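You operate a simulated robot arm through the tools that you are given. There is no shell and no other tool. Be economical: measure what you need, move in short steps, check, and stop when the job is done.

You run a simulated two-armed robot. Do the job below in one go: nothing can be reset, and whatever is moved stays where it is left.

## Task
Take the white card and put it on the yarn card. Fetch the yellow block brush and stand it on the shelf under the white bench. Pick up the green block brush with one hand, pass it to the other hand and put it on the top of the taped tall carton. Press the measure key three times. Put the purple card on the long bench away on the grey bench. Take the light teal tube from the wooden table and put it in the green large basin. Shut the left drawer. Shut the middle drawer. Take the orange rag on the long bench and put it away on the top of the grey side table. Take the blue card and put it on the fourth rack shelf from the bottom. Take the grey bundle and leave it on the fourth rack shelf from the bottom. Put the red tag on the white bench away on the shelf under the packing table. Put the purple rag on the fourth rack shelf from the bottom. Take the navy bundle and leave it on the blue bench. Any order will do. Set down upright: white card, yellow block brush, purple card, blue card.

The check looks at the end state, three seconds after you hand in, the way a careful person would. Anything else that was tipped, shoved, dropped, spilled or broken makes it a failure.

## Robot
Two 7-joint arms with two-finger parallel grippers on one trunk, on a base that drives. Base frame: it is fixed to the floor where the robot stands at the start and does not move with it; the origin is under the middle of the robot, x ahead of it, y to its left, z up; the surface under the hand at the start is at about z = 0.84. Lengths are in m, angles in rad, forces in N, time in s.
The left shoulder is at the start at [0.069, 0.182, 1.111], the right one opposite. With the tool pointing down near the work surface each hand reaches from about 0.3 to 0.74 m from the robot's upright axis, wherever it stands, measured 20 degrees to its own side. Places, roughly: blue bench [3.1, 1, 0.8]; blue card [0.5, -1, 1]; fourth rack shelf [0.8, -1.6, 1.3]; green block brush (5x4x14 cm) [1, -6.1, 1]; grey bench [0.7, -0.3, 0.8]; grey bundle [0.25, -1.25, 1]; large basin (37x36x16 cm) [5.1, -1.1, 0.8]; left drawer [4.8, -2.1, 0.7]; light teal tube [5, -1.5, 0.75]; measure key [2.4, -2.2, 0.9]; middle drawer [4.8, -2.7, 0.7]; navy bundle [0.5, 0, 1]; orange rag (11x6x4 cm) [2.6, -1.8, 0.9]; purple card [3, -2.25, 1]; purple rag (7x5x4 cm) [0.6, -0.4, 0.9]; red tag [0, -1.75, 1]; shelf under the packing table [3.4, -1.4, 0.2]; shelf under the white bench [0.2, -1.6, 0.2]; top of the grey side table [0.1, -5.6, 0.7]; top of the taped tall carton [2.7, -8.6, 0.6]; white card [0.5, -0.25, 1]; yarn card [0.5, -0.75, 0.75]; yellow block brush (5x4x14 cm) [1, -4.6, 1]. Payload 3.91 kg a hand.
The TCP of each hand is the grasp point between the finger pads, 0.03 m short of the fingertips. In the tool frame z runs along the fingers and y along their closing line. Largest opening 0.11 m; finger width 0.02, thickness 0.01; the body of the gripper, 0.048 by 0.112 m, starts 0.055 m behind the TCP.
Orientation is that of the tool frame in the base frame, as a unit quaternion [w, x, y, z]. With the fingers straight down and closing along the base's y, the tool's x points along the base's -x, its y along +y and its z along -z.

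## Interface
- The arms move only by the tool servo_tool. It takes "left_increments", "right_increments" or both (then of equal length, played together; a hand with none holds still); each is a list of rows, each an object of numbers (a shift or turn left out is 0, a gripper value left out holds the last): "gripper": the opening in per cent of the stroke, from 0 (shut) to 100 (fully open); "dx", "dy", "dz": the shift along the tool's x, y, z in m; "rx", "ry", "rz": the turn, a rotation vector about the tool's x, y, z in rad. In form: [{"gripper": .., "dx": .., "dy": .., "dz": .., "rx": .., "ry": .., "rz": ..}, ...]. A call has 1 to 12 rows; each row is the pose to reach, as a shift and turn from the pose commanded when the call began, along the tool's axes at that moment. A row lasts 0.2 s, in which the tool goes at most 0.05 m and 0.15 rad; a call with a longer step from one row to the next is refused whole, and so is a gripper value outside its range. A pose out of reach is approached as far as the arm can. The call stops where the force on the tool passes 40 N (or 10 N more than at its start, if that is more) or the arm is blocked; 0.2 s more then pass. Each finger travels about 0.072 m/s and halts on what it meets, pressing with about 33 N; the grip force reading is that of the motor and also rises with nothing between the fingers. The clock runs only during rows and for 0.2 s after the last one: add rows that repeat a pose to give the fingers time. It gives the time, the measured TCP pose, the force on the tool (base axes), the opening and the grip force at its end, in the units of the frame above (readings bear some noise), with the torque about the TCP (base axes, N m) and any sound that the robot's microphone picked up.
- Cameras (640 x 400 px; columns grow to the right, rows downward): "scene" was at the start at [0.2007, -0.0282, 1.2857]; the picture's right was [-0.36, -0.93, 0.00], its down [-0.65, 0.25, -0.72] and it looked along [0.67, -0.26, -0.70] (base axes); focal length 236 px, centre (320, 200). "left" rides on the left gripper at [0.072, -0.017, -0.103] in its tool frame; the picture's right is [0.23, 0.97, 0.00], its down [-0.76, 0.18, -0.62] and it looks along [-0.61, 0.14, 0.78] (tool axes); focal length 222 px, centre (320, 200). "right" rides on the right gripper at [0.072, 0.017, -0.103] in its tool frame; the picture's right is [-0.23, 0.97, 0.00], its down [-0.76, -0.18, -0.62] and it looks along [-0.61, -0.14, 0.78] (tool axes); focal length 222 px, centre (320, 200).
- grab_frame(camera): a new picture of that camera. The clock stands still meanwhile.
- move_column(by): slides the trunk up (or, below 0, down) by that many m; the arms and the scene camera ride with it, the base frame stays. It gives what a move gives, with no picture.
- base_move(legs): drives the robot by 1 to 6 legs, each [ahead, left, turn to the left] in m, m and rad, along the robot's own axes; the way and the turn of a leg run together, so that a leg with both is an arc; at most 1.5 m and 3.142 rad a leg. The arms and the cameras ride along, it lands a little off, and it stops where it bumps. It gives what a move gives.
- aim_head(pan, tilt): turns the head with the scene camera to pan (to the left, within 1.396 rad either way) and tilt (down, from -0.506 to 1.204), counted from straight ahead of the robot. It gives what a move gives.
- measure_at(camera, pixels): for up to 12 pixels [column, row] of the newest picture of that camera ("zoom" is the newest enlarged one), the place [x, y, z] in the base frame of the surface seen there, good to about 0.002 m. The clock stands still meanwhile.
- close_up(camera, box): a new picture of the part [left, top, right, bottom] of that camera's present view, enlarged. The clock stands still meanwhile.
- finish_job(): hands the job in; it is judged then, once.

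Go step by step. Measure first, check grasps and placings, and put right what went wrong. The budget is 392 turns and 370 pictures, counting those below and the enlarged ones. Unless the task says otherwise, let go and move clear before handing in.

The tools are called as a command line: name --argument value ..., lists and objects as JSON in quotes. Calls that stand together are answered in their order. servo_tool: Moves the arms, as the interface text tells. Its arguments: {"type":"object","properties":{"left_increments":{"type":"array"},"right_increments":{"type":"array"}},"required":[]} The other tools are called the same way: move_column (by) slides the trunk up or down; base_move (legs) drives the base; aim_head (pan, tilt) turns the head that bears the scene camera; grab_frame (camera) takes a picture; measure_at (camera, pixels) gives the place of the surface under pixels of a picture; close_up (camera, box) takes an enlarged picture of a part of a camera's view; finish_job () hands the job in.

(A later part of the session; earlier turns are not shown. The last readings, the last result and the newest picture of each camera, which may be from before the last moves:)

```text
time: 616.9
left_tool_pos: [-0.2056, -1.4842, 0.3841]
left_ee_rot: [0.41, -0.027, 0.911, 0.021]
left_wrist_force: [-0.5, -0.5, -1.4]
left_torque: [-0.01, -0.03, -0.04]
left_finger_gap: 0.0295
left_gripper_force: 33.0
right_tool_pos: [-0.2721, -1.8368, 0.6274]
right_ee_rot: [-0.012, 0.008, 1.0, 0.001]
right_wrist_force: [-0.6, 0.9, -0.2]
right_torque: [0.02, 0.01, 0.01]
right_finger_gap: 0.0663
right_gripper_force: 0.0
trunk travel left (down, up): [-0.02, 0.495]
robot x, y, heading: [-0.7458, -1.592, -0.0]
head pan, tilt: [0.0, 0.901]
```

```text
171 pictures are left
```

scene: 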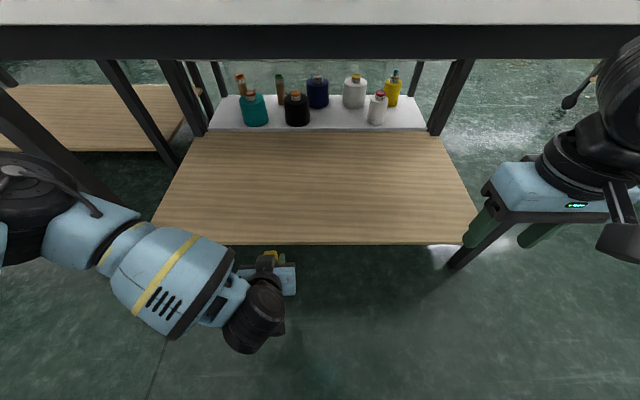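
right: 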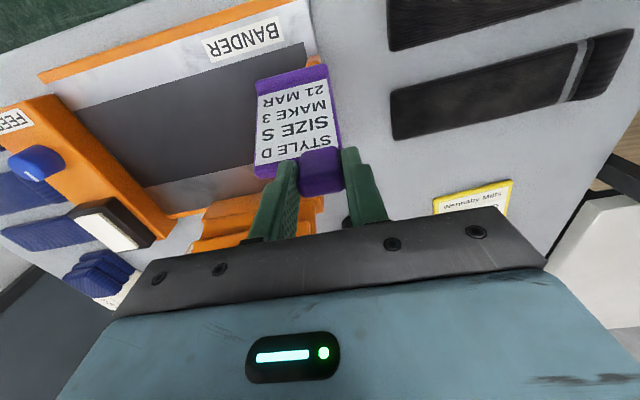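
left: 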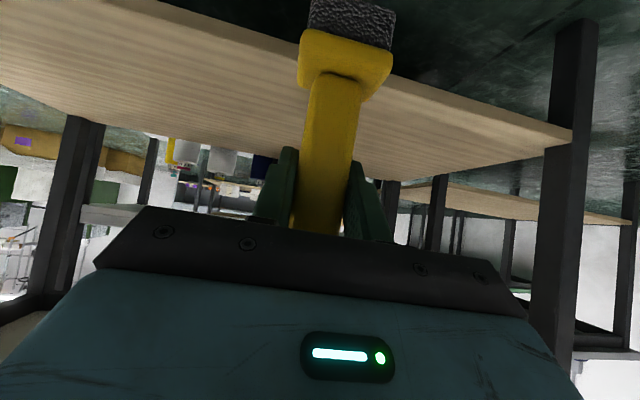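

Room is good. I pull the right hand back 0.12 m so it stays clear of the bench edge, then drive forward 0.15 m.

servo_tool --right_increments '[{"dx": 0.04}, {"dx": 0.08}, {"dx": 0.12}, {"dx": 0.12}]'

base_move --legs '[[0.15, 0, 0]]'

servo_tool --left_increments '[{"dx": -0.026, "dz": 0.03}, {"dx": -0.053, "dz": 0.06}, {"dx": -0.066, "dz": 0.075}, {"dx": -0.066, "dz": 0.075}]'

grab_frame --camera "scene"

```text
time: 617.9
left_tool_pos: [-0.2057, -1.4829, 0.3844]
left_ee_rot: [0.41, -0.027, 0.911, 0.021]
left_wrist_force: [-0.2, 0.1, -0.5]
left_torque: [-0.02, 0.01, 0.0]
left_finger_gap: 0.0293
left_gripper_force: 32.9
right_tool_pos: [-0.354, -1.8351, 0.6402]
right_ee_rot: [-0.012, 0.007, 1.0, 0.001]
right_wrist_force: [0.6, -0.3, 0.5]
right_torque: [0.0, -0.04, 0.03]
right_finger_gap: 0.0659
right_gripper_force: 0.1
right hand out of reach, approached as far as the arm can: row 3, 4
trunk travel left (down, up): [-0.02, 0.495]
robot x, y, heading: [-0.75, -1.591, 0.001]
head pan, tilt: [0.0, 0.901]
```

```text
time: 619.2
left_tool_pos: [-0.0579, -1.4831, 0.3834]
left_ee_rot: [0.409, -0.026, 0.912, 0.021]
left_wrist_force: [-0.8, -0.1, -0.4]
left_torque: [-0.03, -0.02, -0.01]
left_finger_gap: 0.0293
left_gripper_force: 32.8
right_tool_pos: [-0.2078, -1.8349, 0.6409]
right_ee_rot: [-0.013, 0.006, 1.0, 0.002]
right_wrist_force: [-0.4, -0.1, -0.1]
right_torque: [-0.01, -0.02, 0.02]
right_finger_gap: 0.0659
right_gripper_force: 0.0
trunk travel left (down, up): [-0.02, 0.495]
robot x, y, heading: [-0.5983, -1.5888, -0.0]
head pan, tilt: [0.0, 0.901]
```

```text
time: 620.2
left_tool_pos: [0.0396, -1.4779, 0.3832]
left_ee_rot: [0.411, -0.026, 0.911, 0.021]
left_wrist_force: [0.8, 0.2, 0.1]
left_torque: [0.01, -0.01, 0.03]
left_finger_gap: 0.0295
left_gripper_force: 33.6
right_tool_pos: [-0.2061, -1.8351, 0.6398]
right_ee_rot: [-0.013, 0.006, 1.0, 0.001]
right_wrist_force: [-0.4, -0.4, -0.3]
right_torque: [0.01, -0.02, 0.03]
right_finger_gap: 0.0661
right_gripper_force: 0.0
trunk travel left (down, up): [-0.02, 0.495]
robot x, y, heading: [-0.599, -1.5924, -0.0]
head pan, tilt: [0.0, 0.901]
```

```text
170 pictures are left
```

scene: 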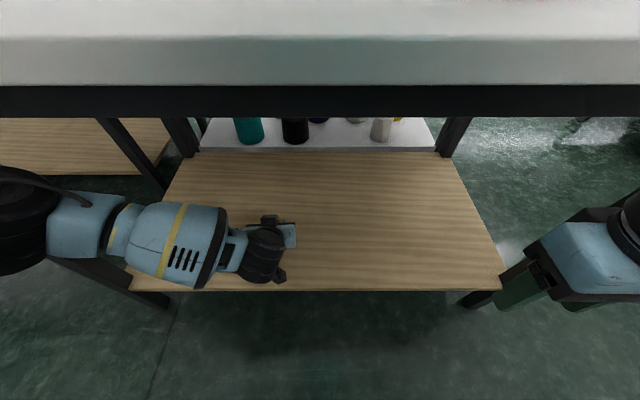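

I lower the brush to the shelf.

servo_tool --left_increments '[{"dx": 0.022, "dz": 0.02}, {"dx": 0.037, "dz": 0.033}, {"dx": 0.043, "dz": 0.038}, {"dx": 0.0455, "dz": 0.0403}, {"dx": 0.0455, "dz": 0.0403}]'

grab_frame --camera "left"

```text
time: 621.4
left_tool_pos: [0.04, -1.4768, 0.3228]
left_ee_rot: [0.41, -0.026, 0.912, 0.02]
left_wrist_force: [0.2, -0.1, -0.4]
left_torque: [0.03, 0.06, -0.03]
left_finger_gap: 0.0295
left_gripper_force: 33.2
right_tool_pos: [-0.2068, -1.8353, 0.639]
right_ee_rot: [-0.013, 0.007, 1.0, 0.002]
right_wrist_force: [-0.5, -0.5, 0.4]
right_torque: [-0.01, -0.03, 0.04]
right_finger_gap: 0.066
right_gripper_force: 0.1
trunk travel left (down, up): [-0.02, 0.495]
robot x, y, heading: [-0.5985, -1.5903, -0.002]
head pan, tilt: [0.0, 0.901]
```

```text
169 pictures are left
```

left: 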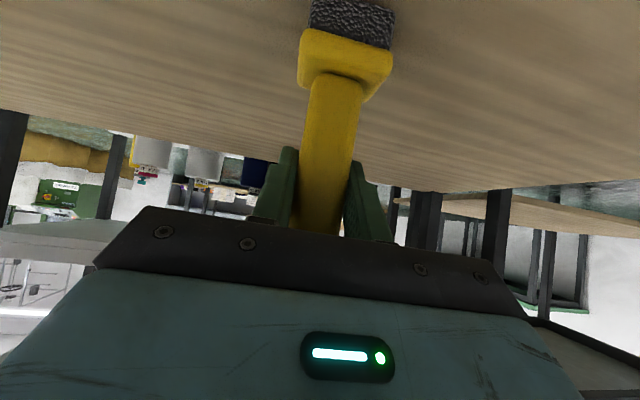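

servo_tool --left_increments '[{"dx": 0.0015, "dz": 0.0013}, {"dx": 0.003, "dz": 0.0026}, {"dx": 0.003, "dz": 0.0026}]'

close_up --camera "left" --box '[240, 0, 440, 120]'

measure_at --camera "zoom" --pixels '[[340, 40], [220, 15], [480, 70], [240, 40], [440, 120], [330, 75]]'

```text
time: 622.2
left_tool_pos: [0.0418, -1.4762, 0.3202]
left_ee_rot: [0.413, -0.026, 0.91, 0.02]
left_wrist_force: [-4.2, 1.4, 20.3]
left_torque: [-0.28, 0.1, -0.06]
left_finger_gap: 0.0295
left_gripper_force: 33.2
right_tool_pos: [-0.2072, -1.8347, 0.6388]
right_ee_rot: [-0.012, 0.006, 1.0, 0.001]
right_wrist_force: [0.7, -0.2, 0.8]
right_torque: [0.0, 0.01, 0.01]
right_finger_gap: 0.066
right_gripper_force: 0.0
trunk travel left (down, up): [-0.02, 0.495]
robot x, y, heading: [-0.6012, -1.5876, -0.001]
head pan, tilt: [0.0, 0.901]
```

```text
3.20 times, centred on (340, 60) of left
```

zoom: 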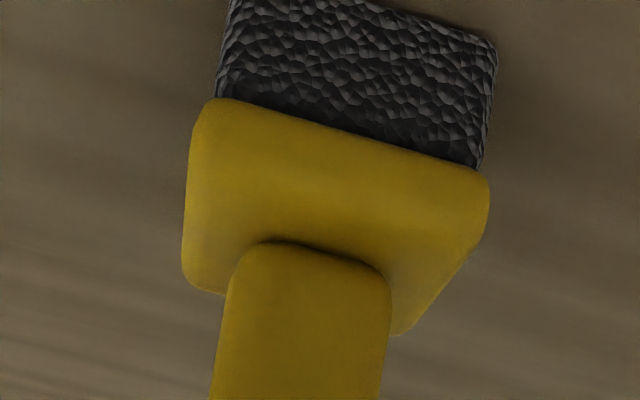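

```text
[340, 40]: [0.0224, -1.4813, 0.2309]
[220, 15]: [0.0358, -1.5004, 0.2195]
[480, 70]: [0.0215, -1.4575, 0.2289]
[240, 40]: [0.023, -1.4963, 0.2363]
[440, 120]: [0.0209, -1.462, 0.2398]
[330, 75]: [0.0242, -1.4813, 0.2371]
```

It stands (20 N contact). I open and back the hand out along its axis.

servo_tool --left_increments '[{"dx": -0.002, "dz": -0.0017}, {"dx": -0.002, "dz": -0.0017, "gripper": 60}, {"dx": -0.002, "dz": -0.0017, "gripper": 60}, {"dx": -0.002, "dz": -0.0017, "gripper": 60}, {"dz": -0.035}, {"dz": -0.075}, {"dz": -0.115}, {"dz": -0.155}, {"dz": -0.19}, {"dz": -0.19}]'

base_move --legs '[[-0.2, 0, 0]]'

grab_frame --camera "scene"

```text
time: 624.4
left_tool_pos: [-0.0996, -1.486, 0.4435]
left_ee_rot: [0.411, -0.026, 0.911, 0.021]
left_wrist_force: [0.4, -0.1, -0.1]
left_torque: [-0.01, 0.0, -0.01]
left_finger_gap: 0.066
left_gripper_force: 0.0
right_tool_pos: [-0.2072, -1.835, 0.6405]
right_ee_rot: [-0.012, 0.006, 1.0, 0.001]
right_wrist_force: [0.2, -0.4, -0.5]
right_torque: [-0.02, 0.01, -0.02]
right_finger_gap: 0.0662
right_gripper_force: 0.0
trunk travel left (down, up): [-0.02, 0.495]
robot x, y, heading: [-0.5969, -1.5915, -0.001]
head pan, tilt: [0.0, 0.901]
```

```text
time: 626.0
left_tool_pos: [-0.3008, -1.485, 0.4438]
left_ee_rot: [0.411, -0.027, 0.911, 0.021]
left_wrist_force: [-0.1, -0.1, 0.0]
left_torque: [0.02, 0.0, 0.0]
left_finger_gap: 0.0659
left_gripper_force: 0.0
right_tool_pos: [-0.4078, -1.8336, 0.6395]
right_ee_rot: [-0.012, 0.006, 1.0, 0.0]
right_wrist_force: [-1.0, 0.2, -0.1]
right_torque: [-0.01, -0.01, 0.01]
right_finger_gap: 0.066
right_gripper_force: 0.1
trunk travel left (down, up): [-0.02, 0.495]
robot x, y, heading: [-0.8001, -1.5907, 0.001]
head pan, tilt: [0.0, 0.901]
```

```text
167 pictures are left
```

scene: 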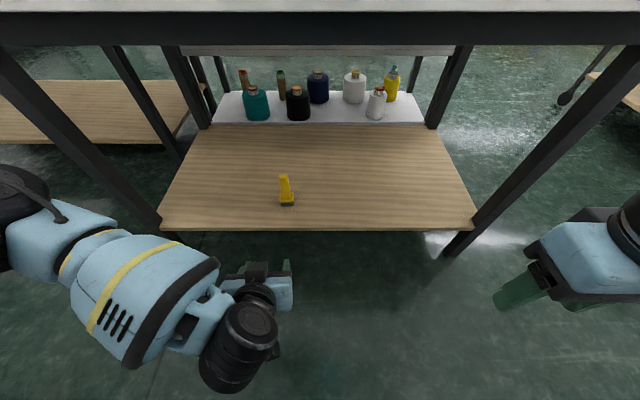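

The yellow brush stands on the shelf under the white bench. I raise the trunk, lift the left hand, and pitch the right tool for the red tag.

move_column --by 0.4

servo_tool --left_increments '[{"dx": -0.03, "dz": -0.027}, {"dx": -0.06, "dz": -0.054}, {"dx": -0.09, "dz": -0.081}, {"dx": -0.12, "dz": -0.108}, {"dx": -0.15, "dz": -0.135}, {"dx": -0.18, "dz": -0.16}, {"dx": -0.2, "dz": -0.18}, {"dx": -0.2, "dz": -0.18}]' --right_increments '[{"gripper": 100, "ry": -0.13}, {"ry": -0.26}, {"ry": -0.39}, {"ry": -0.52}, {"ry": -0.65}, {"ry": -0.76}, {"ry": -0.76}, {"ry": -0.76}]'

base_move --legs '[[0.25, 0.05, 0]]'

aim_head --pan -0.3 --tilt 0.85

grab_frame --camera "scene"

grab_frame --camera "right"

```text
time: 629.9
left_tool_pos: [-0.3005, -1.4849, 0.843]
left_ee_rot: [0.41, -0.027, 0.911, 0.021]
left_wrist_force: [-1.0, 0.3, -0.4]
left_torque: [0.0, -0.03, -0.02]
left_finger_gap: 0.0662
left_gripper_force: 0.0
right_tool_pos: [-0.4091, -1.8333, 1.0402]
right_ee_rot: [-0.013, 0.004, 1.0, 0.002]
right_wrist_force: [0.6, 0.1, -0.4]
right_torque: [0.01, 0.02, 0.03]
right_finger_gap: 0.0658
right_gripper_force: 0.0
trunk travel left (down, up): [-0.42, 0.095]
robot x, y, heading: [-0.8006, -1.5914, -0.002]
head pan, tilt: [0.0, 0.901]
```

```text
time: 631.7
left_tool_pos: [-0.3039, -1.4876, 1.112]
left_ee_rot: [0.41, -0.027, 0.911, 0.022]
left_wrist_force: [-0.1, 0.1, -0.2]
left_torque: [0.0, 0.0, 0.01]
left_finger_gap: 0.066
left_gripper_force: 0.0
right_tool_pos: [-0.3612, -1.836, 1.0454]
right_ee_rot: [0.36, 0.005, 0.933, -0.001]
right_wrist_force: [0.9, -0.5, 0.0]
right_torque: [-0.01, -0.02, 0.0]
right_finger_gap: 0.11
right_gripper_force: 0.1
right hand out of reach, approached as far as the arm can: row 4, 5, 6, 7, 8
trunk travel left (down, up): [-0.42, 0.095]
robot x, y, heading: [-0.7991, -1.5924, 0.0]
head pan, tilt: [0.0, 0.901]
```

```text
time: 633.5
left_tool_pos: [-0.0554, -1.4358, 1.1116]
left_ee_rot: [0.411, -0.029, 0.911, 0.022]
left_wrist_force: [-0.1, -0.7, -0.2]
left_torque: [0.0, 0.0, -0.01]
left_finger_gap: 0.0661
left_gripper_force: 0.0
right_tool_pos: [-0.1105, -1.7828, 1.0462]
right_ee_rot: [0.359, 0.005, 0.933, -0.001]
right_wrist_force: [0.0, 0.6, 0.9]
right_torque: [0.01, -0.03, 0.02]
right_finger_gap: 0.1101
right_gripper_force: 0.0
trunk travel left (down, up): [-0.42, 0.095]
robot x, y, heading: [-0.5507, -1.5411, 0.008]
head pan, tilt: [0.0, 0.901]
```

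```text
time: 634.3
left_tool_pos: [-0.0563, -1.4352, 1.1127]
left_ee_rot: [0.411, -0.028, 0.911, 0.022]
left_wrist_force: [-0.4, 0.3, -0.1]
left_torque: [-0.02, 0.02, 0.02]
left_finger_gap: 0.0658
left_gripper_force: 0.0
right_tool_pos: [-0.1104, -1.7825, 1.0468]
right_ee_rot: [0.359, 0.004, 0.933, 0.0]
right_wrist_force: [-1.2, -0.6, 0.9]
right_torque: [-0.01, -0.01, -0.03]
right_finger_gap: 0.1101
right_gripper_force: 0.1
trunk travel left (down, up): [-0.42, 0.095]
robot x, y, heading: [-0.5499, -1.5371, -0.002]
head pan, tilt: [-0.3, 0.85]
```

```text
166 pictures are left
```

scene: 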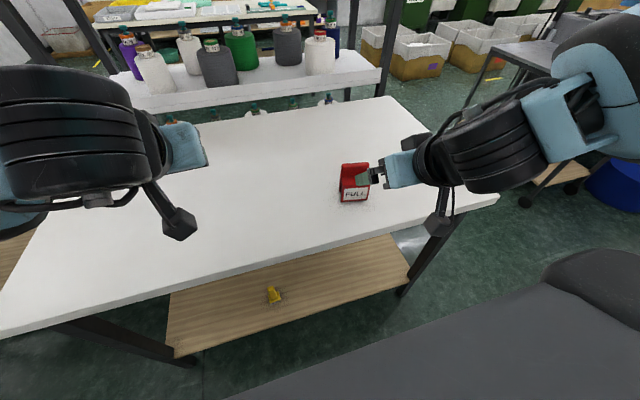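

```text
165 pictures are left
```

right: 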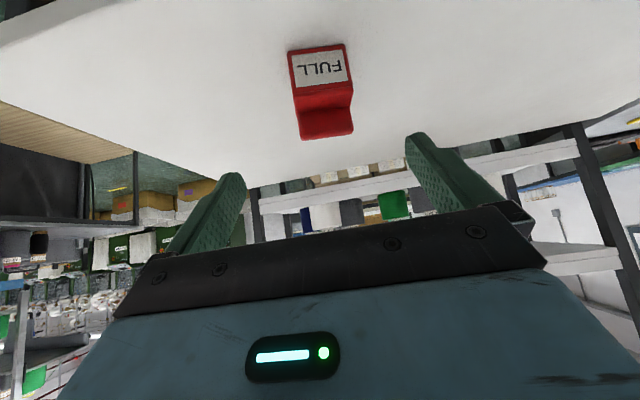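

measure_at --camera "right" --pixels '[[292, 70], [347, 65], [296, 92], [350, 90], [300, 125], [352, 122], [325, 105], [325, 133], [320, 85]]'

```text
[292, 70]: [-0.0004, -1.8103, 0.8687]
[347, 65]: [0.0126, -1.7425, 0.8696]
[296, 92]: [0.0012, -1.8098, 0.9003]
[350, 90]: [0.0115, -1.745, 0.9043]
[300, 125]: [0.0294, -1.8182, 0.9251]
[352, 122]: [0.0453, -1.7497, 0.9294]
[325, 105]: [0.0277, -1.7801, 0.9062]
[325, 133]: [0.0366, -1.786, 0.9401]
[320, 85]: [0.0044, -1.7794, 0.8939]
```

Tag is 0.07 wide, yaw −0.19, centre (0.025,−1.78). I yaw the tool, advance and close on its width.

servo_tool --right_increments '[{"rx": 0.064, "rz": 0.07, "dx": 0.0105, "dy": 0.0035, "dz": 0.03}, {"rx": 0.127, "rz": 0.141, "dx": 0.0105, "dy": 0.0035, "dz": 0.075}, {"rx": 0.127, "rz": 0.141, "dx": 0.0105, "dy": 0.0035, "dz": 0.12}, {"rx": 0.127, "rz": 0.141, "dx": 0.0105, "dy": 0.0035, "dz": 0.16}, {"rx": 0.127, "rz": 0.141, "dx": 0.0105, "dy": 0.0035, "dz": 0.19}, {"rx": 0.127, "rz": 0.141, "dx": 0.0105, "dy": 0.0035, "dz": 0.2086}, {"rx": 0.127, "rz": 0.141, "dx": 0.0105, "dy": 0.0035, "dz": 0.2086}]'

grab_frame --camera "right"

```text
time: 635.9
left_tool_pos: [-0.0557, -1.4352, 1.1129]
left_ee_rot: [0.41, -0.027, 0.911, 0.021]
left_wrist_force: [-0.7, -0.2, -0.3]
left_torque: [-0.03, 0.02, 0.0]
left_finger_gap: 0.066
left_gripper_force: 0.1
right_tool_pos: [0.0203, -1.7802, 0.8826]
right_ee_rot: [0.356, 0.093, 0.929, -0.035]
right_wrist_force: [-0.6, -0.9, 0.1]
right_torque: [-0.02, -0.01, 0.02]
right_finger_gap: 0.1099
right_gripper_force: 0.0
trunk travel left (down, up): [-0.42, 0.095]
robot x, y, heading: [-0.5531, -1.5407, 0.004]
head pan, tilt: [-0.3, 0.85]
```

```text
164 pictures are left
```

right: 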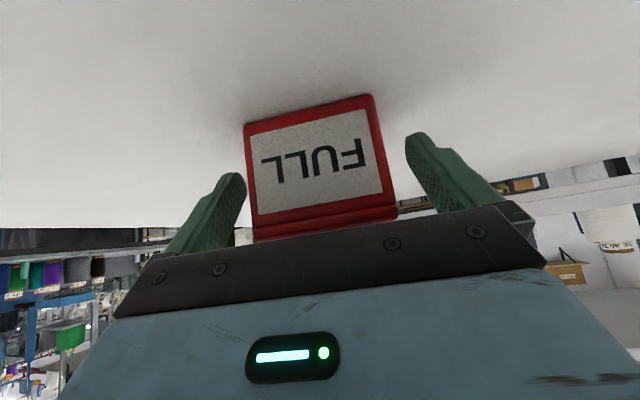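

Good. I close and lift.

servo_tool --right_increments '[{"gripper": 0}, {"gripper": 0}, {"gripper": 0}, {"gripper": 0}, {"gripper": 0, "dx": -0.025, "dz": -0.028}, {"gripper": 0, "dx": -0.055, "dz": -0.06}, {"gripper": 0, "dx": -0.085, "dz": -0.093}, {"gripper": 0, "dx": -0.115, "dz": -0.126}, {"gripper": 0, "dx": -0.145, "dz": -0.16}, {"gripper": 0, "dx": -0.145, "dz": -0.16}]'

grab_frame --camera "right"

```text
time: 638.1
left_tool_pos: [-0.0546, -1.4362, 1.1127]
left_ee_rot: [0.41, -0.028, 0.911, 0.023]
left_wrist_force: [-0.3, 0.3, -0.2]
left_torque: [0.0, 0.0, -0.02]
left_finger_gap: 0.0659
left_gripper_force: 0.1
right_tool_pos: [0.0236, -1.7788, 1.1012]
right_ee_rot: [0.357, 0.094, 0.929, -0.036]
right_wrist_force: [0.1, -1.1, -0.8]
right_torque: [0.0, 0.01, 0.0]
right_finger_gap: 0.0746
right_gripper_force: 33.3
trunk travel left (down, up): [-0.42, 0.095]
robot x, y, heading: [-0.5526, -1.5394, 0.002]
head pan, tilt: [-0.3, 0.85]
```

```text
163 pictures are left
```

right: 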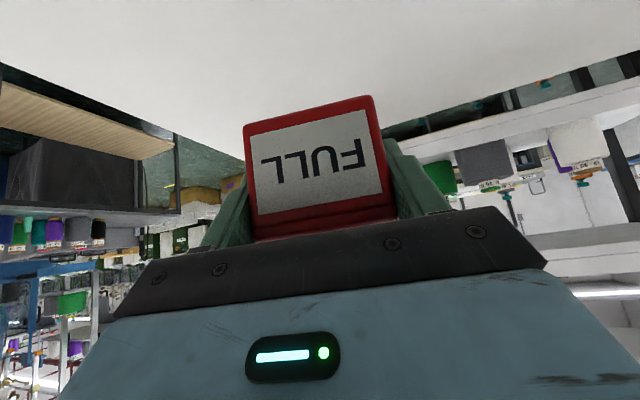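

Red tag held. I drive to the grey bench front for the navy bundle.

base_move --legs '[[-0.1, 0, 0], [0, 1.43, 0], [0.42, 0, 0]]'

aim_head --pan 0.3 --tilt 0.85

grab_frame --camera "scene"

grab_frame --camera "left"

```text
time: 654.0
left_tool_pos: [0.2302, 0.0631, 1.1133]
left_ee_rot: [0.41, -0.048, 0.91, 0.031]
left_wrist_force: [-1.0, 1.2, 0.0]
left_torque: [0.03, -0.03, 0.01]
left_finger_gap: 0.0661
left_gripper_force: 0.0
right_tool_pos: [0.3221, -0.2767, 1.1011]
right_ee_rot: [0.358, 0.073, 0.93, -0.027]
right_wrist_force: [0.3, -0.6, -0.5]
right_torque: [0.0, 0.02, 0.04]
right_finger_gap: 0.0745
right_gripper_force: 32.4
trunk travel left (down, up): [-0.42, 0.095]
robot x, y, heading: [-0.2601, -0.0624, 0.044]
head pan, tilt: [-0.3, 0.85]
```

```text
time: 655.0
left_tool_pos: [0.2294, 0.0623, 1.1136]
left_ee_rot: [0.409, -0.048, 0.911, 0.03]
left_wrist_force: [-0.1, 0.2, -1.1]
left_torque: [-0.01, 0.01, 0.0]
left_finger_gap: 0.0661
left_gripper_force: 0.2
right_tool_pos: [0.322, -0.2782, 1.1015]
right_ee_rot: [0.358, 0.071, 0.931, -0.026]
right_wrist_force: [0.3, -0.8, -0.8]
right_torque: [0.05, -0.01, 0.02]
right_finger_gap: 0.0744
right_gripper_force: 33.6
trunk travel left (down, up): [-0.42, 0.095]
robot x, y, heading: [-0.2626, -0.0634, 0.044]
head pan, tilt: [0.3, 0.85]
```

```text
162 pictures are left
```

scene: 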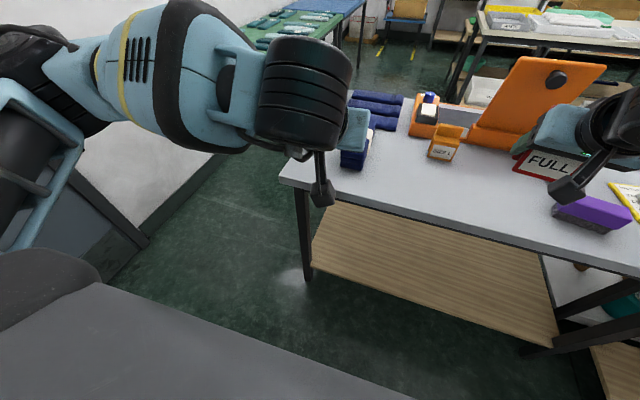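

```text
161 pictures are left
```

left: 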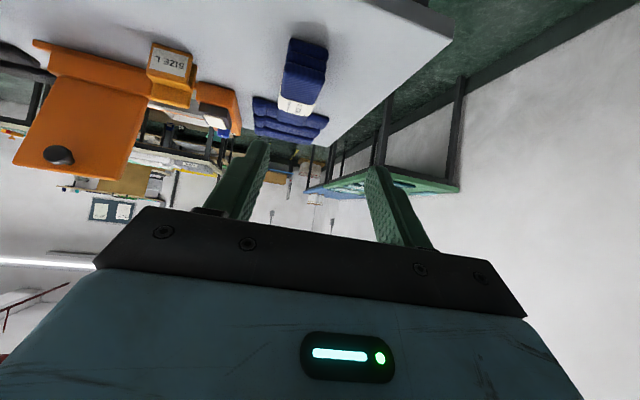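

close_up --camera "left" --box '[240, 20, 350, 140]'

measure_at --camera "zoom" --pixels '[[290, 90], [450, 100], [270, 170], [430, 180], [250, 260], [400, 270], [350, 70], [350, 200], [320, 300], [270, 60], [460, 70]]'

```text
3.33 times, centred on (295, 80) of left
```

zoom: 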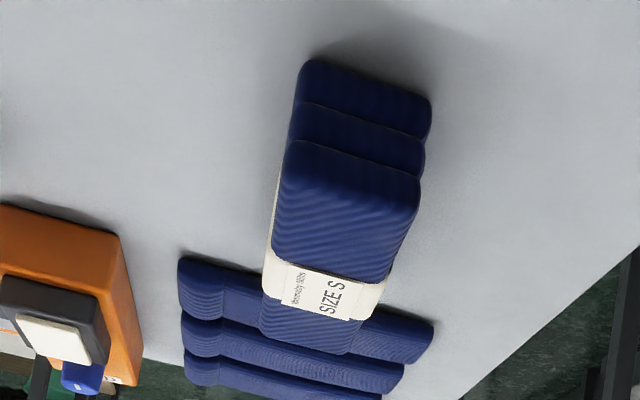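

```text
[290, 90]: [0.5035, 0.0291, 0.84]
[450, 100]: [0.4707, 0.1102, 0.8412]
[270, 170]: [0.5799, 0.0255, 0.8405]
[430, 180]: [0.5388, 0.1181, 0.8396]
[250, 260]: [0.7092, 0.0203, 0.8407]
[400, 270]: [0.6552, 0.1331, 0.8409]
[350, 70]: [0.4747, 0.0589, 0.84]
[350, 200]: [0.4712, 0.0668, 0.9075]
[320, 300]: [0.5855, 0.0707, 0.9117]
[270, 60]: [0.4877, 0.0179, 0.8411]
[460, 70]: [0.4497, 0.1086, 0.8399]
```

Navy bundle: near end x≈0.45, axis along x, top 0.91, centre ≈(0.585,0.07). I pull the right hand back a bit, drive forward, and bring the left hand down over it.

servo_tool --right_increments '[{"dx": 0.025, "dz": -0.022}, {"dx": 0.05, "dz": -0.045}, {"dx": 0.074, "dz": -0.067}]' --left_increments '[{"gripper": 100}, {"gripper": 100}, {"gripper": 100}]'

base_move --legs '[[0.22, 0, 0]]'

servo_tool --left_increments '[{"dx": 0.04, "dy": -0.0136, "rx": 0.0673, "rz": 0.0598}, {"dx": 0.08, "dy": -0.0136, "rx": 0.0673, "rz": 0.0598}, {"dx": 0.109, "dy": -0.0136, "dz": 0.03, "rx": 0.0673, "rz": 0.0598}, {"dx": 0.109, "dy": -0.0136, "dz": 0.07, "rx": 0.0673, "rz": 0.0598}, {"dx": 0.109, "dy": -0.0136, "dz": 0.1, "rx": 0.0673, "rz": 0.0598}, {"dx": 0.109, "dy": -0.0136, "dz": 0.1, "rx": 0.0673, "rz": 0.0598}]'

grab_frame --camera "left"

```text
time: 655.8
left_tool_pos: [0.2295, 0.0621, 1.1125]
left_ee_rot: [0.411, -0.048, 0.91, 0.03]
left_wrist_force: [-0.3, -0.9, 0.0]
left_torque: [0.0, 0.01, -0.02]
left_finger_gap: 0.11
left_gripper_force: 0.1
right_tool_pos: [0.225, -0.2643, 1.1023]
right_ee_rot: [0.359, 0.074, 0.93, -0.028]
right_wrist_force: [0.1, 1.0, -0.6]
right_torque: [0.01, 0.0, 0.0]
right_finger_gap: 0.0744
right_gripper_force: 32.6
trunk travel left (down, up): [-0.42, 0.095]
robot x, y, heading: [-0.262, -0.0662, 0.044]
head pan, tilt: [0.3, 0.85]
```

```text
time: 657.5
left_tool_pos: [0.4511, 0.0697, 1.1119]
left_ee_rot: [0.409, -0.046, 0.911, 0.03]
left_wrist_force: [-1.0, 1.0, 0.0]
left_torque: [0.01, 0.0, -0.02]
left_finger_gap: 0.11
left_gripper_force: 0.0
right_tool_pos: [0.4441, -0.2556, 1.1015]
right_ee_rot: [0.358, 0.074, 0.93, -0.028]
right_wrist_force: [-0.5, 0.0, -1.0]
right_torque: [0.01, 0.03, -0.02]
right_finger_gap: 0.0744
right_gripper_force: 33.1
trunk travel left (down, up): [-0.42, 0.095]
robot x, y, heading: [-0.0423, -0.0538, 0.042]
head pan, tilt: [0.3, 0.85]
```

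```text
time: 658.9
left_tool_pos: [0.4553, 0.0581, 0.9665]
left_ee_rot: [0.41, -0.004, 0.912, 0.011]
left_wrist_force: [1.3, 0.6, 0.6]
left_torque: [0.02, 0.0, -0.03]
left_finger_gap: 0.1102
left_gripper_force: 0.1
right_tool_pos: [0.4446, -0.2558, 1.1011]
right_ee_rot: [0.358, 0.073, 0.93, -0.026]
right_wrist_force: [0.9, 0.0, -1.6]
right_torque: [0.02, 0.05, 0.01]
right_finger_gap: 0.0746
right_gripper_force: 32.9
trunk travel left (down, up): [-0.42, 0.095]
robot x, y, heading: [-0.0455, -0.0519, 0.045]
head pan, tilt: [0.3, 0.85]
```

```text
159 pictures are left
```

left: 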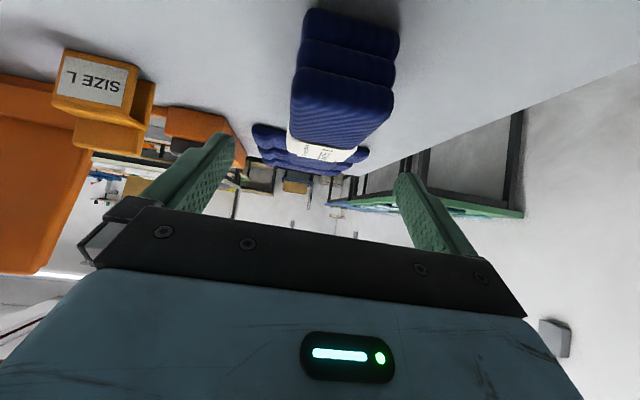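

measure_at --camera "left" --pixels '[[296, 95], [388, 105], [340, 100], [295, 125], [370, 135], [330, 140], [300, 75], [395, 80]]'

```text
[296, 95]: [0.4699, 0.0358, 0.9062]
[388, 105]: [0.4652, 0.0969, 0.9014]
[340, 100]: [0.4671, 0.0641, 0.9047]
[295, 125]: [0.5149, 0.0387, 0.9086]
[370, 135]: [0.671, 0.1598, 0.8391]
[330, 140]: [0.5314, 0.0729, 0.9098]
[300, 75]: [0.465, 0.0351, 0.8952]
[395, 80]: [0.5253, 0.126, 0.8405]
```

servo_tool --left_increments '[{"dx": 0.0024, "dy": 0.01, "dz": 0.03}, {"dx": 0.0024, "dy": 0.01, "dz": 0.07}, {"dx": 0.0024, "dy": 0.01, "dz": 0.102}, {"dx": 0.0024, "dy": 0.01, "dz": 0.102}, {"dx": 0.0024, "dy": 0.01, "dz": 0.102, "gripper": 0}, {"dx": 0.0024, "dy": 0.01, "dz": 0.102, "gripper": 0}, {"dx": 0.0024, "dy": 0.01, "dz": 0.102, "gripper": 0}, {"dx": 0.0024, "dy": 0.01, "dz": 0.102, "gripper": 0}]'

grab_frame --camera "left"

```text
time: 660.7
left_tool_pos: [0.5267, 0.0713, 0.8964]
left_ee_rot: [0.41, -0.005, 0.912, 0.012]
left_wrist_force: [1.1, -0.6, 1.1]
left_torque: [-0.12, 0.19, 0.08]
left_finger_gap: 0.0744
left_gripper_force: 32.9
right_tool_pos: [0.4453, -0.2565, 1.1006]
right_ee_rot: [0.358, 0.074, 0.93, -0.026]
right_wrist_force: [0.4, -0.1, -0.6]
right_torque: [0.06, 0.0, -0.01]
right_finger_gap: 0.0744
right_gripper_force: 33.2
trunk travel left (down, up): [-0.42, 0.095]
robot x, y, heading: [-0.04, -0.0523, 0.04]
head pan, tilt: [0.3, 0.85]
```

```text
158 pictures are left
```

left: 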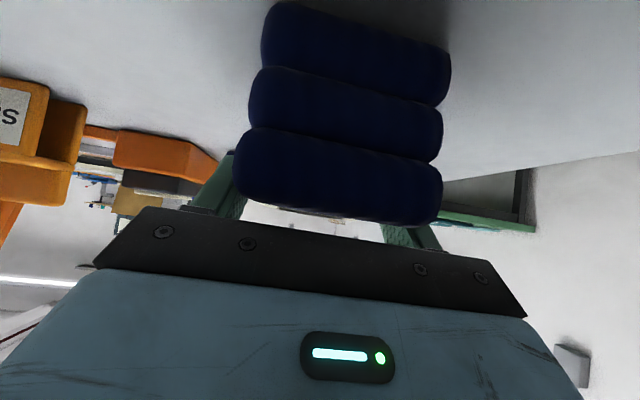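

Gripped (0.074). I lift it and look.

servo_tool --left_increments '[{"dx": -0.02, "dz": -0.018}, {"dx": -0.05, "dz": -0.044}, {"dx": -0.083, "dz": -0.074}, {"dx": -0.116, "dz": -0.103}, {"dx": -0.15, "dz": -0.133}, {"dx": -0.135, "dz": -0.17}, {"dx": -0.12, "dz": -0.2}, {"dx": -0.12, "dz": -0.2}]'

base_move --legs '[[-0.3, 0, -0.04]]'

grab_frame --camera "scene"

```text
time: 662.5
left_tool_pos: [0.4591, 0.0689, 1.1199]
left_ee_rot: [0.41, -0.006, 0.912, 0.012]
left_wrist_force: [0.2, 0.0, -2.3]
left_torque: [0.0, 0.09, -0.01]
left_finger_gap: 0.0746
left_gripper_force: 32.4
right_tool_pos: [0.446, -0.2552, 1.1012]
right_ee_rot: [0.357, 0.074, 0.931, -0.028]
right_wrist_force: [0.0, -0.4, -0.2]
right_torque: [0.0, -0.01, -0.01]
right_finger_gap: 0.0746
right_gripper_force: 33.1
trunk travel left (down, up): [-0.42, 0.095]
robot x, y, heading: [-0.0382, -0.0564, 0.042]
head pan, tilt: [0.3, 0.85]
```

```text
time: 664.5
left_tool_pos: [0.1654, 0.0439, 1.1206]
left_ee_rot: [0.41, 0.01, 0.912, 0.005]
left_wrist_force: [0.2, 0.8, -2.2]
left_torque: [0.0, 0.06, 0.02]
left_finger_gap: 0.0747
left_gripper_force: 33.6
right_tool_pos: [0.1406, -0.2792, 1.1005]
right_ee_rot: [0.357, 0.091, 0.929, -0.034]
right_wrist_force: [-0.6, -0.4, -0.4]
right_torque: [-0.02, 0.03, -0.03]
right_finger_gap: 0.0746
right_gripper_force: 32.9
trunk travel left (down, up): [-0.42, 0.095]
robot x, y, heading: [-0.3393, -0.0596, 0.005]
head pan, tilt: [0.3, 0.85]
```

```text
157 pictures are left
```

scene: 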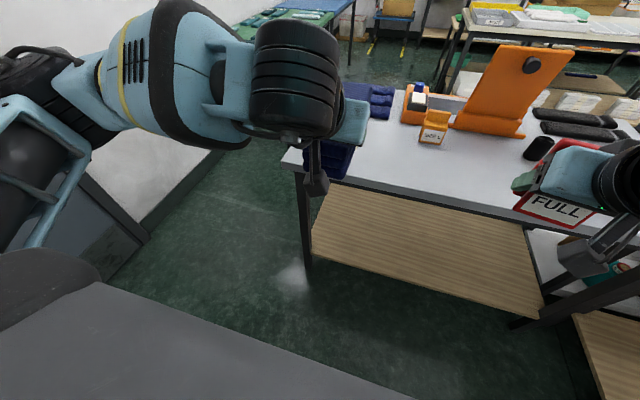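

Both items held. I take the loop south and east through the corridor.

base_move --legs '[[-0.2, 0, 0], [0, -1.35, 0], [0, -1.3, 0], [1.2, 0, 0], [1.2, 0, 0]]'

aim_head --pan 0.3 --tilt 0.5

grab_frame --camera "scene"

```text
time: 700.4
left_tool_pos: [2.4572, -2.4721, 1.1196]
left_ee_rot: [0.409, -0.005, 0.912, 0.011]
left_wrist_force: [0.7, 0.1, -1.5]
left_torque: [-0.02, 0.07, 0.02]
left_finger_gap: 0.0745
left_gripper_force: 32.7
right_tool_pos: [2.4438, -2.7959, 1.1018]
right_ee_rot: [0.357, 0.075, 0.931, -0.028]
right_wrist_force: [0.3, 0.5, -0.6]
right_torque: [0.02, 0.03, 0.02]
right_finger_gap: 0.0746
right_gripper_force: 33.1
trunk travel left (down, up): [-0.42, 0.095]
robot x, y, heading: [1.9576, -2.5963, 0.04]
head pan, tilt: [0.3, 0.85]
```

```text
time: 701.2
left_tool_pos: [2.458, -2.4706, 1.1198]
left_ee_rot: [0.41, -0.005, 0.912, 0.012]
left_wrist_force: [0.1, 0.7, -2.2]
left_torque: [0.01, 0.06, -0.01]
left_finger_gap: 0.0746
left_gripper_force: 33.0
right_tool_pos: [2.4432, -2.795, 1.1007]
right_ee_rot: [0.357, 0.074, 0.931, -0.028]
right_wrist_force: [0.1, 0.4, 1.0]
right_torque: [-0.01, -0.03, -0.01]
right_finger_gap: 0.0745
right_gripper_force: 33.0
trunk travel left (down, up): [-0.42, 0.095]
robot x, y, heading: [1.9552, -2.5936, 0.044]
head pan, tilt: [0.3, 0.499]
```

```text
156 pictures are left
```

scene: 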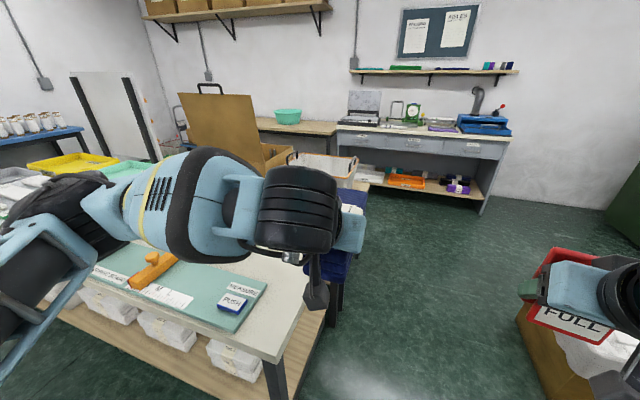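

base_move --legs '[[0, -0.26, -0.042], [1.4, 0, 0], [0, 0, 1.57]]'

aim_head --pan -0.1 --tilt 0.85

grab_frame --camera "scene"

```text
time: 714.3
left_tool_pos: [3.2848, -2.317, 1.1205]
left_ee_rot: [0.296, -0.616, 0.673, 0.284]
left_wrist_force: [0.7, -0.2, -1.1]
left_torque: [-0.06, 0.0, 0.01]
left_finger_gap: 0.0745
left_gripper_force: 32.9
right_tool_pos: [3.6051, -2.3639, 1.0997]
right_ee_rot: [0.284, -0.569, 0.74, 0.219]
right_wrist_force: [-0.2, -0.7, 0.7]
right_torque: [-0.01, -0.03, -0.02]
right_finger_gap: 0.0746
right_gripper_force: 33.6
trunk travel left (down, up): [-0.42, 0.095]
robot x, y, heading: [3.3552, -2.8281, 1.516]
head pan, tilt: [0.3, 0.499]
```

```text
time: 715.1
left_tool_pos: [3.2846, -2.3163, 1.1187]
left_ee_rot: [0.296, -0.616, 0.672, 0.284]
left_wrist_force: [0.3, 0.7, -1.7]
left_torque: [-0.08, 0.01, -0.03]
left_finger_gap: 0.0749
left_gripper_force: 33.0
right_tool_pos: [3.6054, -2.3625, 1.1015]
right_ee_rot: [0.283, -0.57, 0.739, 0.22]
right_wrist_force: [0.5, -1.0, -1.8]
right_torque: [-0.03, 0.01, 0.0]
right_finger_gap: 0.0744
right_gripper_force: 33.5
trunk travel left (down, up): [-0.42, 0.095]
robot x, y, heading: [3.359, -2.8282, 1.517]
head pan, tilt: [-0.099, 0.85]
```

```text
155 pictures are left
```

scene: 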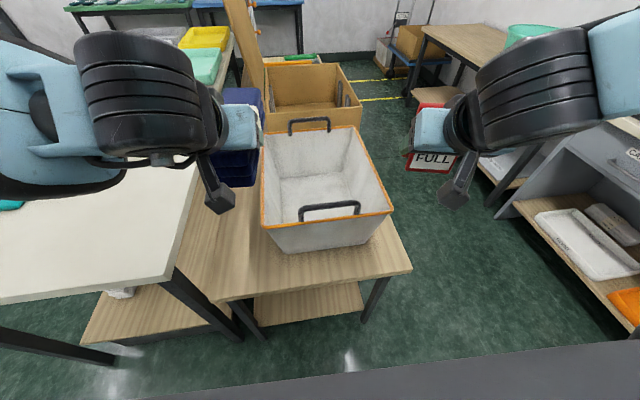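

measure_at --camera "scene" --pixels '[[310, 310], [260, 318], [355, 300], [310, 292], [405, 270], [235, 298], [370, 310], [260, 340]]'

```text
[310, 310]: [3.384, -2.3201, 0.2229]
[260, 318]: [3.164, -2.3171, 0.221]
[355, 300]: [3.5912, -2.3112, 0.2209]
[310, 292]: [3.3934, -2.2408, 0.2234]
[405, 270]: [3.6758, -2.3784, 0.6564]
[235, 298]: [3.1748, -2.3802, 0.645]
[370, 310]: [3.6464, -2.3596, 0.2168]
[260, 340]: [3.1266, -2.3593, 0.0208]
```

The shelf is at z 0.222, but lowering now would put the navy bundle into the table. I deliver the navy bundle to the blue bench first: back west and up the aisle.

base_move --legs '[[0, 0.82, 0.05], [0, 0.83, 0], [1.4, 0, 0], [1.4, 0, 0]]'

aim_head --pan -0.7 --tilt 0.5

grab_frame --camera "scene"

```text
time: 743.3
left_tool_pos: [1.6202, 0.5064, 1.1201]
left_ee_rot: [0.29, -0.629, 0.66, 0.29]
left_wrist_force: [-1.0, -0.9, -1.4]
left_torque: [-0.03, -0.01, 0.0]
left_finger_gap: 0.0747
left_gripper_force: 33.2
right_tool_pos: [1.9438, 0.4726, 1.1016]
right_ee_rot: [0.28, -0.583, 0.729, 0.225]
right_wrist_force: [0.5, -0.3, -0.5]
right_torque: [0.01, 0.01, -0.01]
right_finger_gap: 0.0747
right_gripper_force: 33.4
trunk travel left (down, up): [-0.42, 0.095]
robot x, y, heading: [1.7139, -0.0029, 1.553]
head pan, tilt: [-0.099, 0.85]
```

```text
time: 744.3
left_tool_pos: [1.6215, 0.5065, 1.1183]
left_ee_rot: [0.29, -0.629, 0.661, 0.29]
left_wrist_force: [-0.6, 0.3, -1.8]
left_torque: [-0.08, -0.03, -0.02]
left_finger_gap: 0.0747
left_gripper_force: 32.7
right_tool_pos: [1.9428, 0.4725, 1.1007]
right_ee_rot: [0.28, -0.582, 0.729, 0.225]
right_wrist_force: [0.3, 0.0, -0.4]
right_torque: [0.0, 0.01, 0.01]
right_finger_gap: 0.0745
right_gripper_force: 33.2
trunk travel left (down, up): [-0.42, 0.095]
robot x, y, heading: [1.7117, -0.0011, 1.552]
head pan, tilt: [-0.7, 0.499]
```

```text
154 pictures are left
```

scene: 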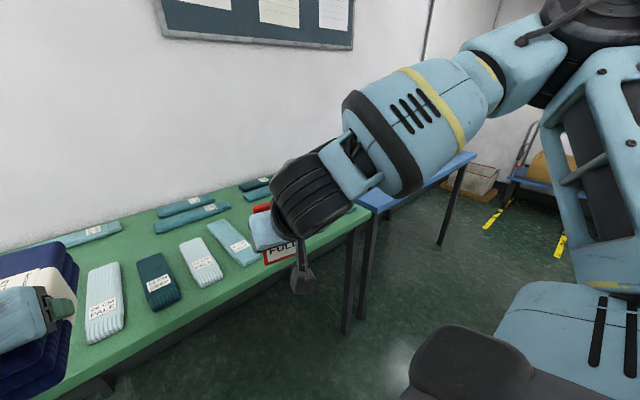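

measure_at --camera "scene" --pixels '[[370, 200], [440, 180], [470, 158], [345, 330], [360, 310], [440, 240], [500, 215], [560, 250], [485, 180]]'

aim_head --pan -1.39 --tilt 0.5

grab_frame --camera "scene"

```text
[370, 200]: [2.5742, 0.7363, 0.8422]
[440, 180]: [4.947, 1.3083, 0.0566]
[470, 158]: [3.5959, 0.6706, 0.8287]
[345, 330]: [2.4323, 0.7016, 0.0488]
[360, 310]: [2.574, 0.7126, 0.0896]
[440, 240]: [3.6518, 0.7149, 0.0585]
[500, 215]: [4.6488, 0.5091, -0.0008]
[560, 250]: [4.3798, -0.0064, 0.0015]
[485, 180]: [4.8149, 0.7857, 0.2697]
```

```text
time: 745.4
left_tool_pos: [1.621, 0.5068, 1.1198]
left_ee_rot: [0.291, -0.628, 0.662, 0.289]
left_wrist_force: [0.2, -0.5, -2.7]
left_torque: [-0.09, 0.0, 0.02]
left_finger_gap: 0.0747
left_gripper_force: 33.0
right_tool_pos: [1.9434, 0.4722, 1.1006]
right_ee_rot: [0.28, -0.583, 0.729, 0.224]
right_wrist_force: [1.1, 0.2, -0.1]
right_torque: [-0.04, -0.02, 0.02]
right_finger_gap: 0.0748
right_gripper_force: 32.9
trunk travel left (down, up): [-0.42, 0.095]
robot x, y, heading: [1.7139, -0.0032, 1.553]
head pan, tilt: [-1.389, 0.499]
```

```text
153 pictures are left
```

scene: 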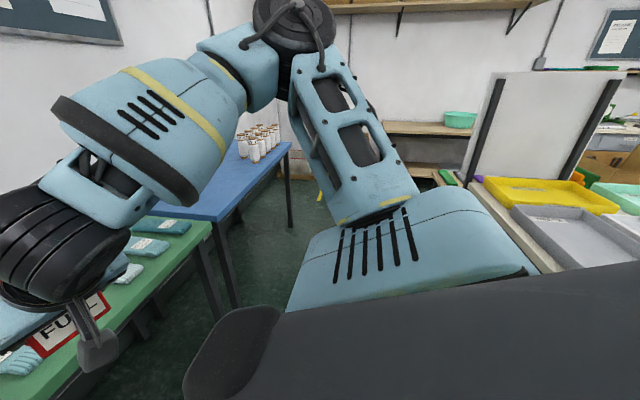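

measure_at --camera "scene" --pixels '[[500, 210], [540, 260], [470, 180], [560, 190], [240, 175], [265, 145], [250, 160], [520, 150], [285, 190]]'

```text
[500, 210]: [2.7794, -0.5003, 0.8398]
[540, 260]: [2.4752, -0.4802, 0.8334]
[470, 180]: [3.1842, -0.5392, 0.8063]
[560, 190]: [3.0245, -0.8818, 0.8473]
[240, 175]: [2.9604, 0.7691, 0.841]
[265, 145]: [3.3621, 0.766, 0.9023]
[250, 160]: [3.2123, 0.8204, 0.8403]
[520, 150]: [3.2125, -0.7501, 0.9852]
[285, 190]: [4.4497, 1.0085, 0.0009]
```

The strip between the blue bench (y≥0.70) and long bench end (y≤−0.48) is wide enough. I strafe right 1.07 m, then forward 0.28 m.

base_move --legs '[[0.03, -1.06, 0.015], [0.25, 0, 0]]'

aim_head --pan 0.0 --tilt 0.8

grab_frame --camera "scene"

```text
time: 756.6
left_tool_pos: [2.6818, 0.7829, 1.1197]
left_ee_rot: [0.287, -0.637, 0.653, 0.293]
left_wrist_force: [-0.1, 0.7, -1.7]
left_torque: [-0.08, 0.02, -0.02]
left_finger_gap: 0.0747
left_gripper_force: 33.2
right_tool_pos: [3.0052, 0.7569, 1.1013]
right_ee_rot: [0.276, -0.593, 0.721, 0.228]
right_wrist_force: [0.8, 0.5, 0.0]
right_torque: [0.0, 0.03, 0.0]
right_finger_gap: 0.0746
right_gripper_force: 33.2
trunk travel left (down, up): [-0.42, 0.095]
robot x, y, heading: [2.7864, 0.28, 1.579]
head pan, tilt: [-1.389, 0.499]
```

```text
time: 758.1
left_tool_pos: [2.6822, 0.7815, 1.1198]
left_ee_rot: [0.287, -0.636, 0.653, 0.293]
left_wrist_force: [-0.5, -0.3, -1.2]
left_torque: [-0.1, 0.01, -0.04]
left_finger_gap: 0.0746
left_gripper_force: 32.6
right_tool_pos: [3.0044, 0.7571, 1.1005]
right_ee_rot: [0.276, -0.593, 0.721, 0.228]
right_wrist_force: [0.2, 0.1, 0.1]
right_torque: [0.01, 0.0, 0.0]
right_finger_gap: 0.0745
right_gripper_force: 33.1
trunk travel left (down, up): [-0.42, 0.095]
robot x, y, heading: [2.7819, 0.2795, 1.573]
head pan, tilt: [0.0, 0.799]
```

```text
152 pictures are left
```

scene: 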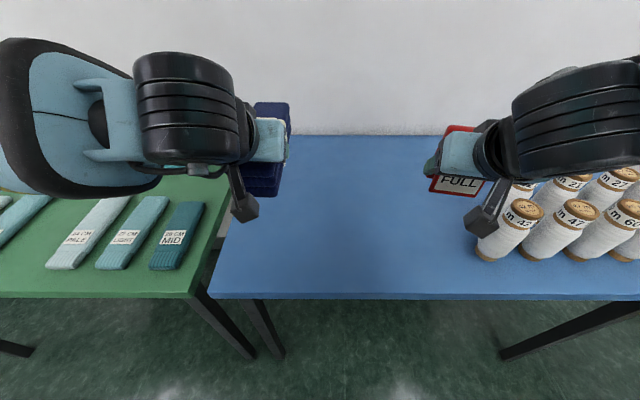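

The bundle's rear is right at the bench edge, so I go 6 cm further ahead and 5 cm right while lowering to 1 cm above contact.

servo_tool --left_increments '[{"dx": -0.02, "dy": -0.025, "dz": 0.023}, {"dx": -0.04, "dy": -0.05, "dz": 0.045}, {"dx": -0.01, "dy": -0.05, "dz": 0.072}, {"dx": 0.025, "dy": -0.05, "dz": 0.1}, {"dx": 0.06, "dy": -0.05, "dz": 0.13}, {"dx": 0.09, "dy": -0.05, "dz": 0.16}, {"dx": 0.113, "dy": -0.05, "dz": 0.18}, {"dx": 0.113, "dy": -0.05, "dz": 0.18}]'

close_up --camera "scene" --box '[190, 80, 350, 300]'

```text
time: 759.9
left_tool_pos: [2.7292, 0.8401, 0.9116]
left_ee_rot: [0.286, -0.637, 0.653, 0.293]
left_wrist_force: [0.0, -0.9, -1.1]
left_torque: [-0.08, -0.01, -0.01]
left_finger_gap: 0.0746
left_gripper_force: 33.3
right_tool_pos: [3.0055, 0.7563, 1.1015]
right_ee_rot: [0.276, -0.593, 0.722, 0.227]
right_wrist_force: [0.5, -1.5, -1.2]
right_torque: [0.04, 0.01, -0.01]
right_finger_gap: 0.0745
right_gripper_force: 32.6
trunk travel left (down, up): [-0.42, 0.095]
robot x, y, heading: [2.7871, 0.2753, 1.577]
head pan, tilt: [0.0, 0.799]
```

```text
1.82 times, centred on (270, 190) of scene
```

zoom: 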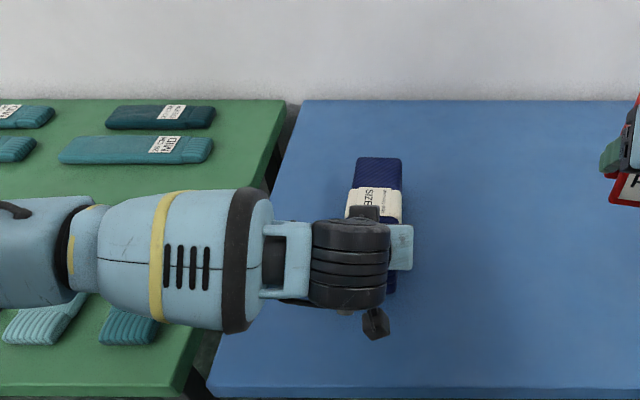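

servo_tool --left_increments '[{"dx": 0.0075, "dz": 0.0066}, {"dx": 0.011, "dz": 0.01}, {"dx": 0.0135, "dz": 0.012}, {"dx": 0.0135, "dz": 0.012}]'

```text
time: 760.9
left_tool_pos: [2.7301, 0.8409, 0.8978]
left_ee_rot: [0.289, -0.636, 0.653, 0.294]
left_wrist_force: [-0.1, -2.3, 6.9]
left_torque: [1.25, -0.34, -0.04]
left_finger_gap: 0.0747
left_gripper_force: 33.2
right_tool_pos: [3.0054, 0.7555, 1.1014]
right_ee_rot: [0.278, -0.592, 0.722, 0.229]
right_wrist_force: [1.2, -0.5, -0.7]
right_torque: [-0.01, 0.02, 0.01]
right_finger_gap: 0.0746
right_gripper_force: 32.9
trunk travel left (down, up): [-0.42, 0.095]
robot x, y, heading: [2.786, 0.274, 1.574]
head pan, tilt: [0.0, 0.799]
```

Contact. I release and retract.

servo_tool --left_increments '[{"gripper": 100}, {"gripper": 100}, {"gripper": 100}, {"dz": -0.03}, {"dz": -0.07}, {"dz": -0.11}, {"dz": -0.15}, {"dz": -0.19}, {"dz": -0.23}, {"dz": -0.23}]'

grab_frame --camera "scene"

```text
time: 763.1
left_tool_pos: [2.729, 0.6692, 1.0481]
left_ee_rot: [0.286, -0.637, 0.653, 0.293]
left_wrist_force: [-0.1, 0.3, 0.3]
left_torque: [0.01, 0.02, -0.01]
left_finger_gap: 0.1099
left_gripper_force: 0.1
right_tool_pos: [3.0041, 0.7565, 1.1009]
right_ee_rot: [0.277, -0.593, 0.721, 0.228]
right_wrist_force: [0.3, 0.3, -0.7]
right_torque: [0.02, 0.01, 0.03]
right_finger_gap: 0.0745
right_gripper_force: 33.2
trunk travel left (down, up): [-0.42, 0.095]
robot x, y, heading: [2.7849, 0.2755, 1.574]
head pan, tilt: [0.0, 0.799]
```

```text
150 pictures are left
```

scene: 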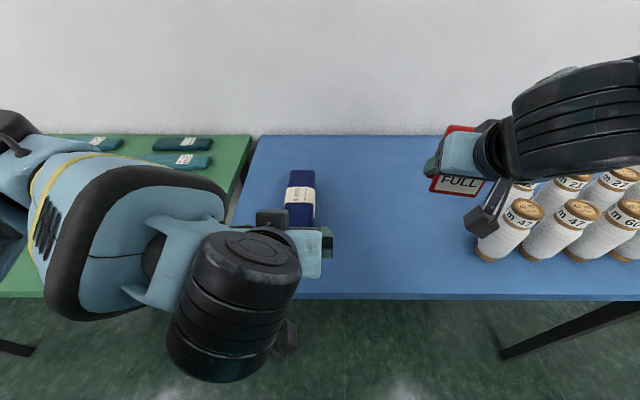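

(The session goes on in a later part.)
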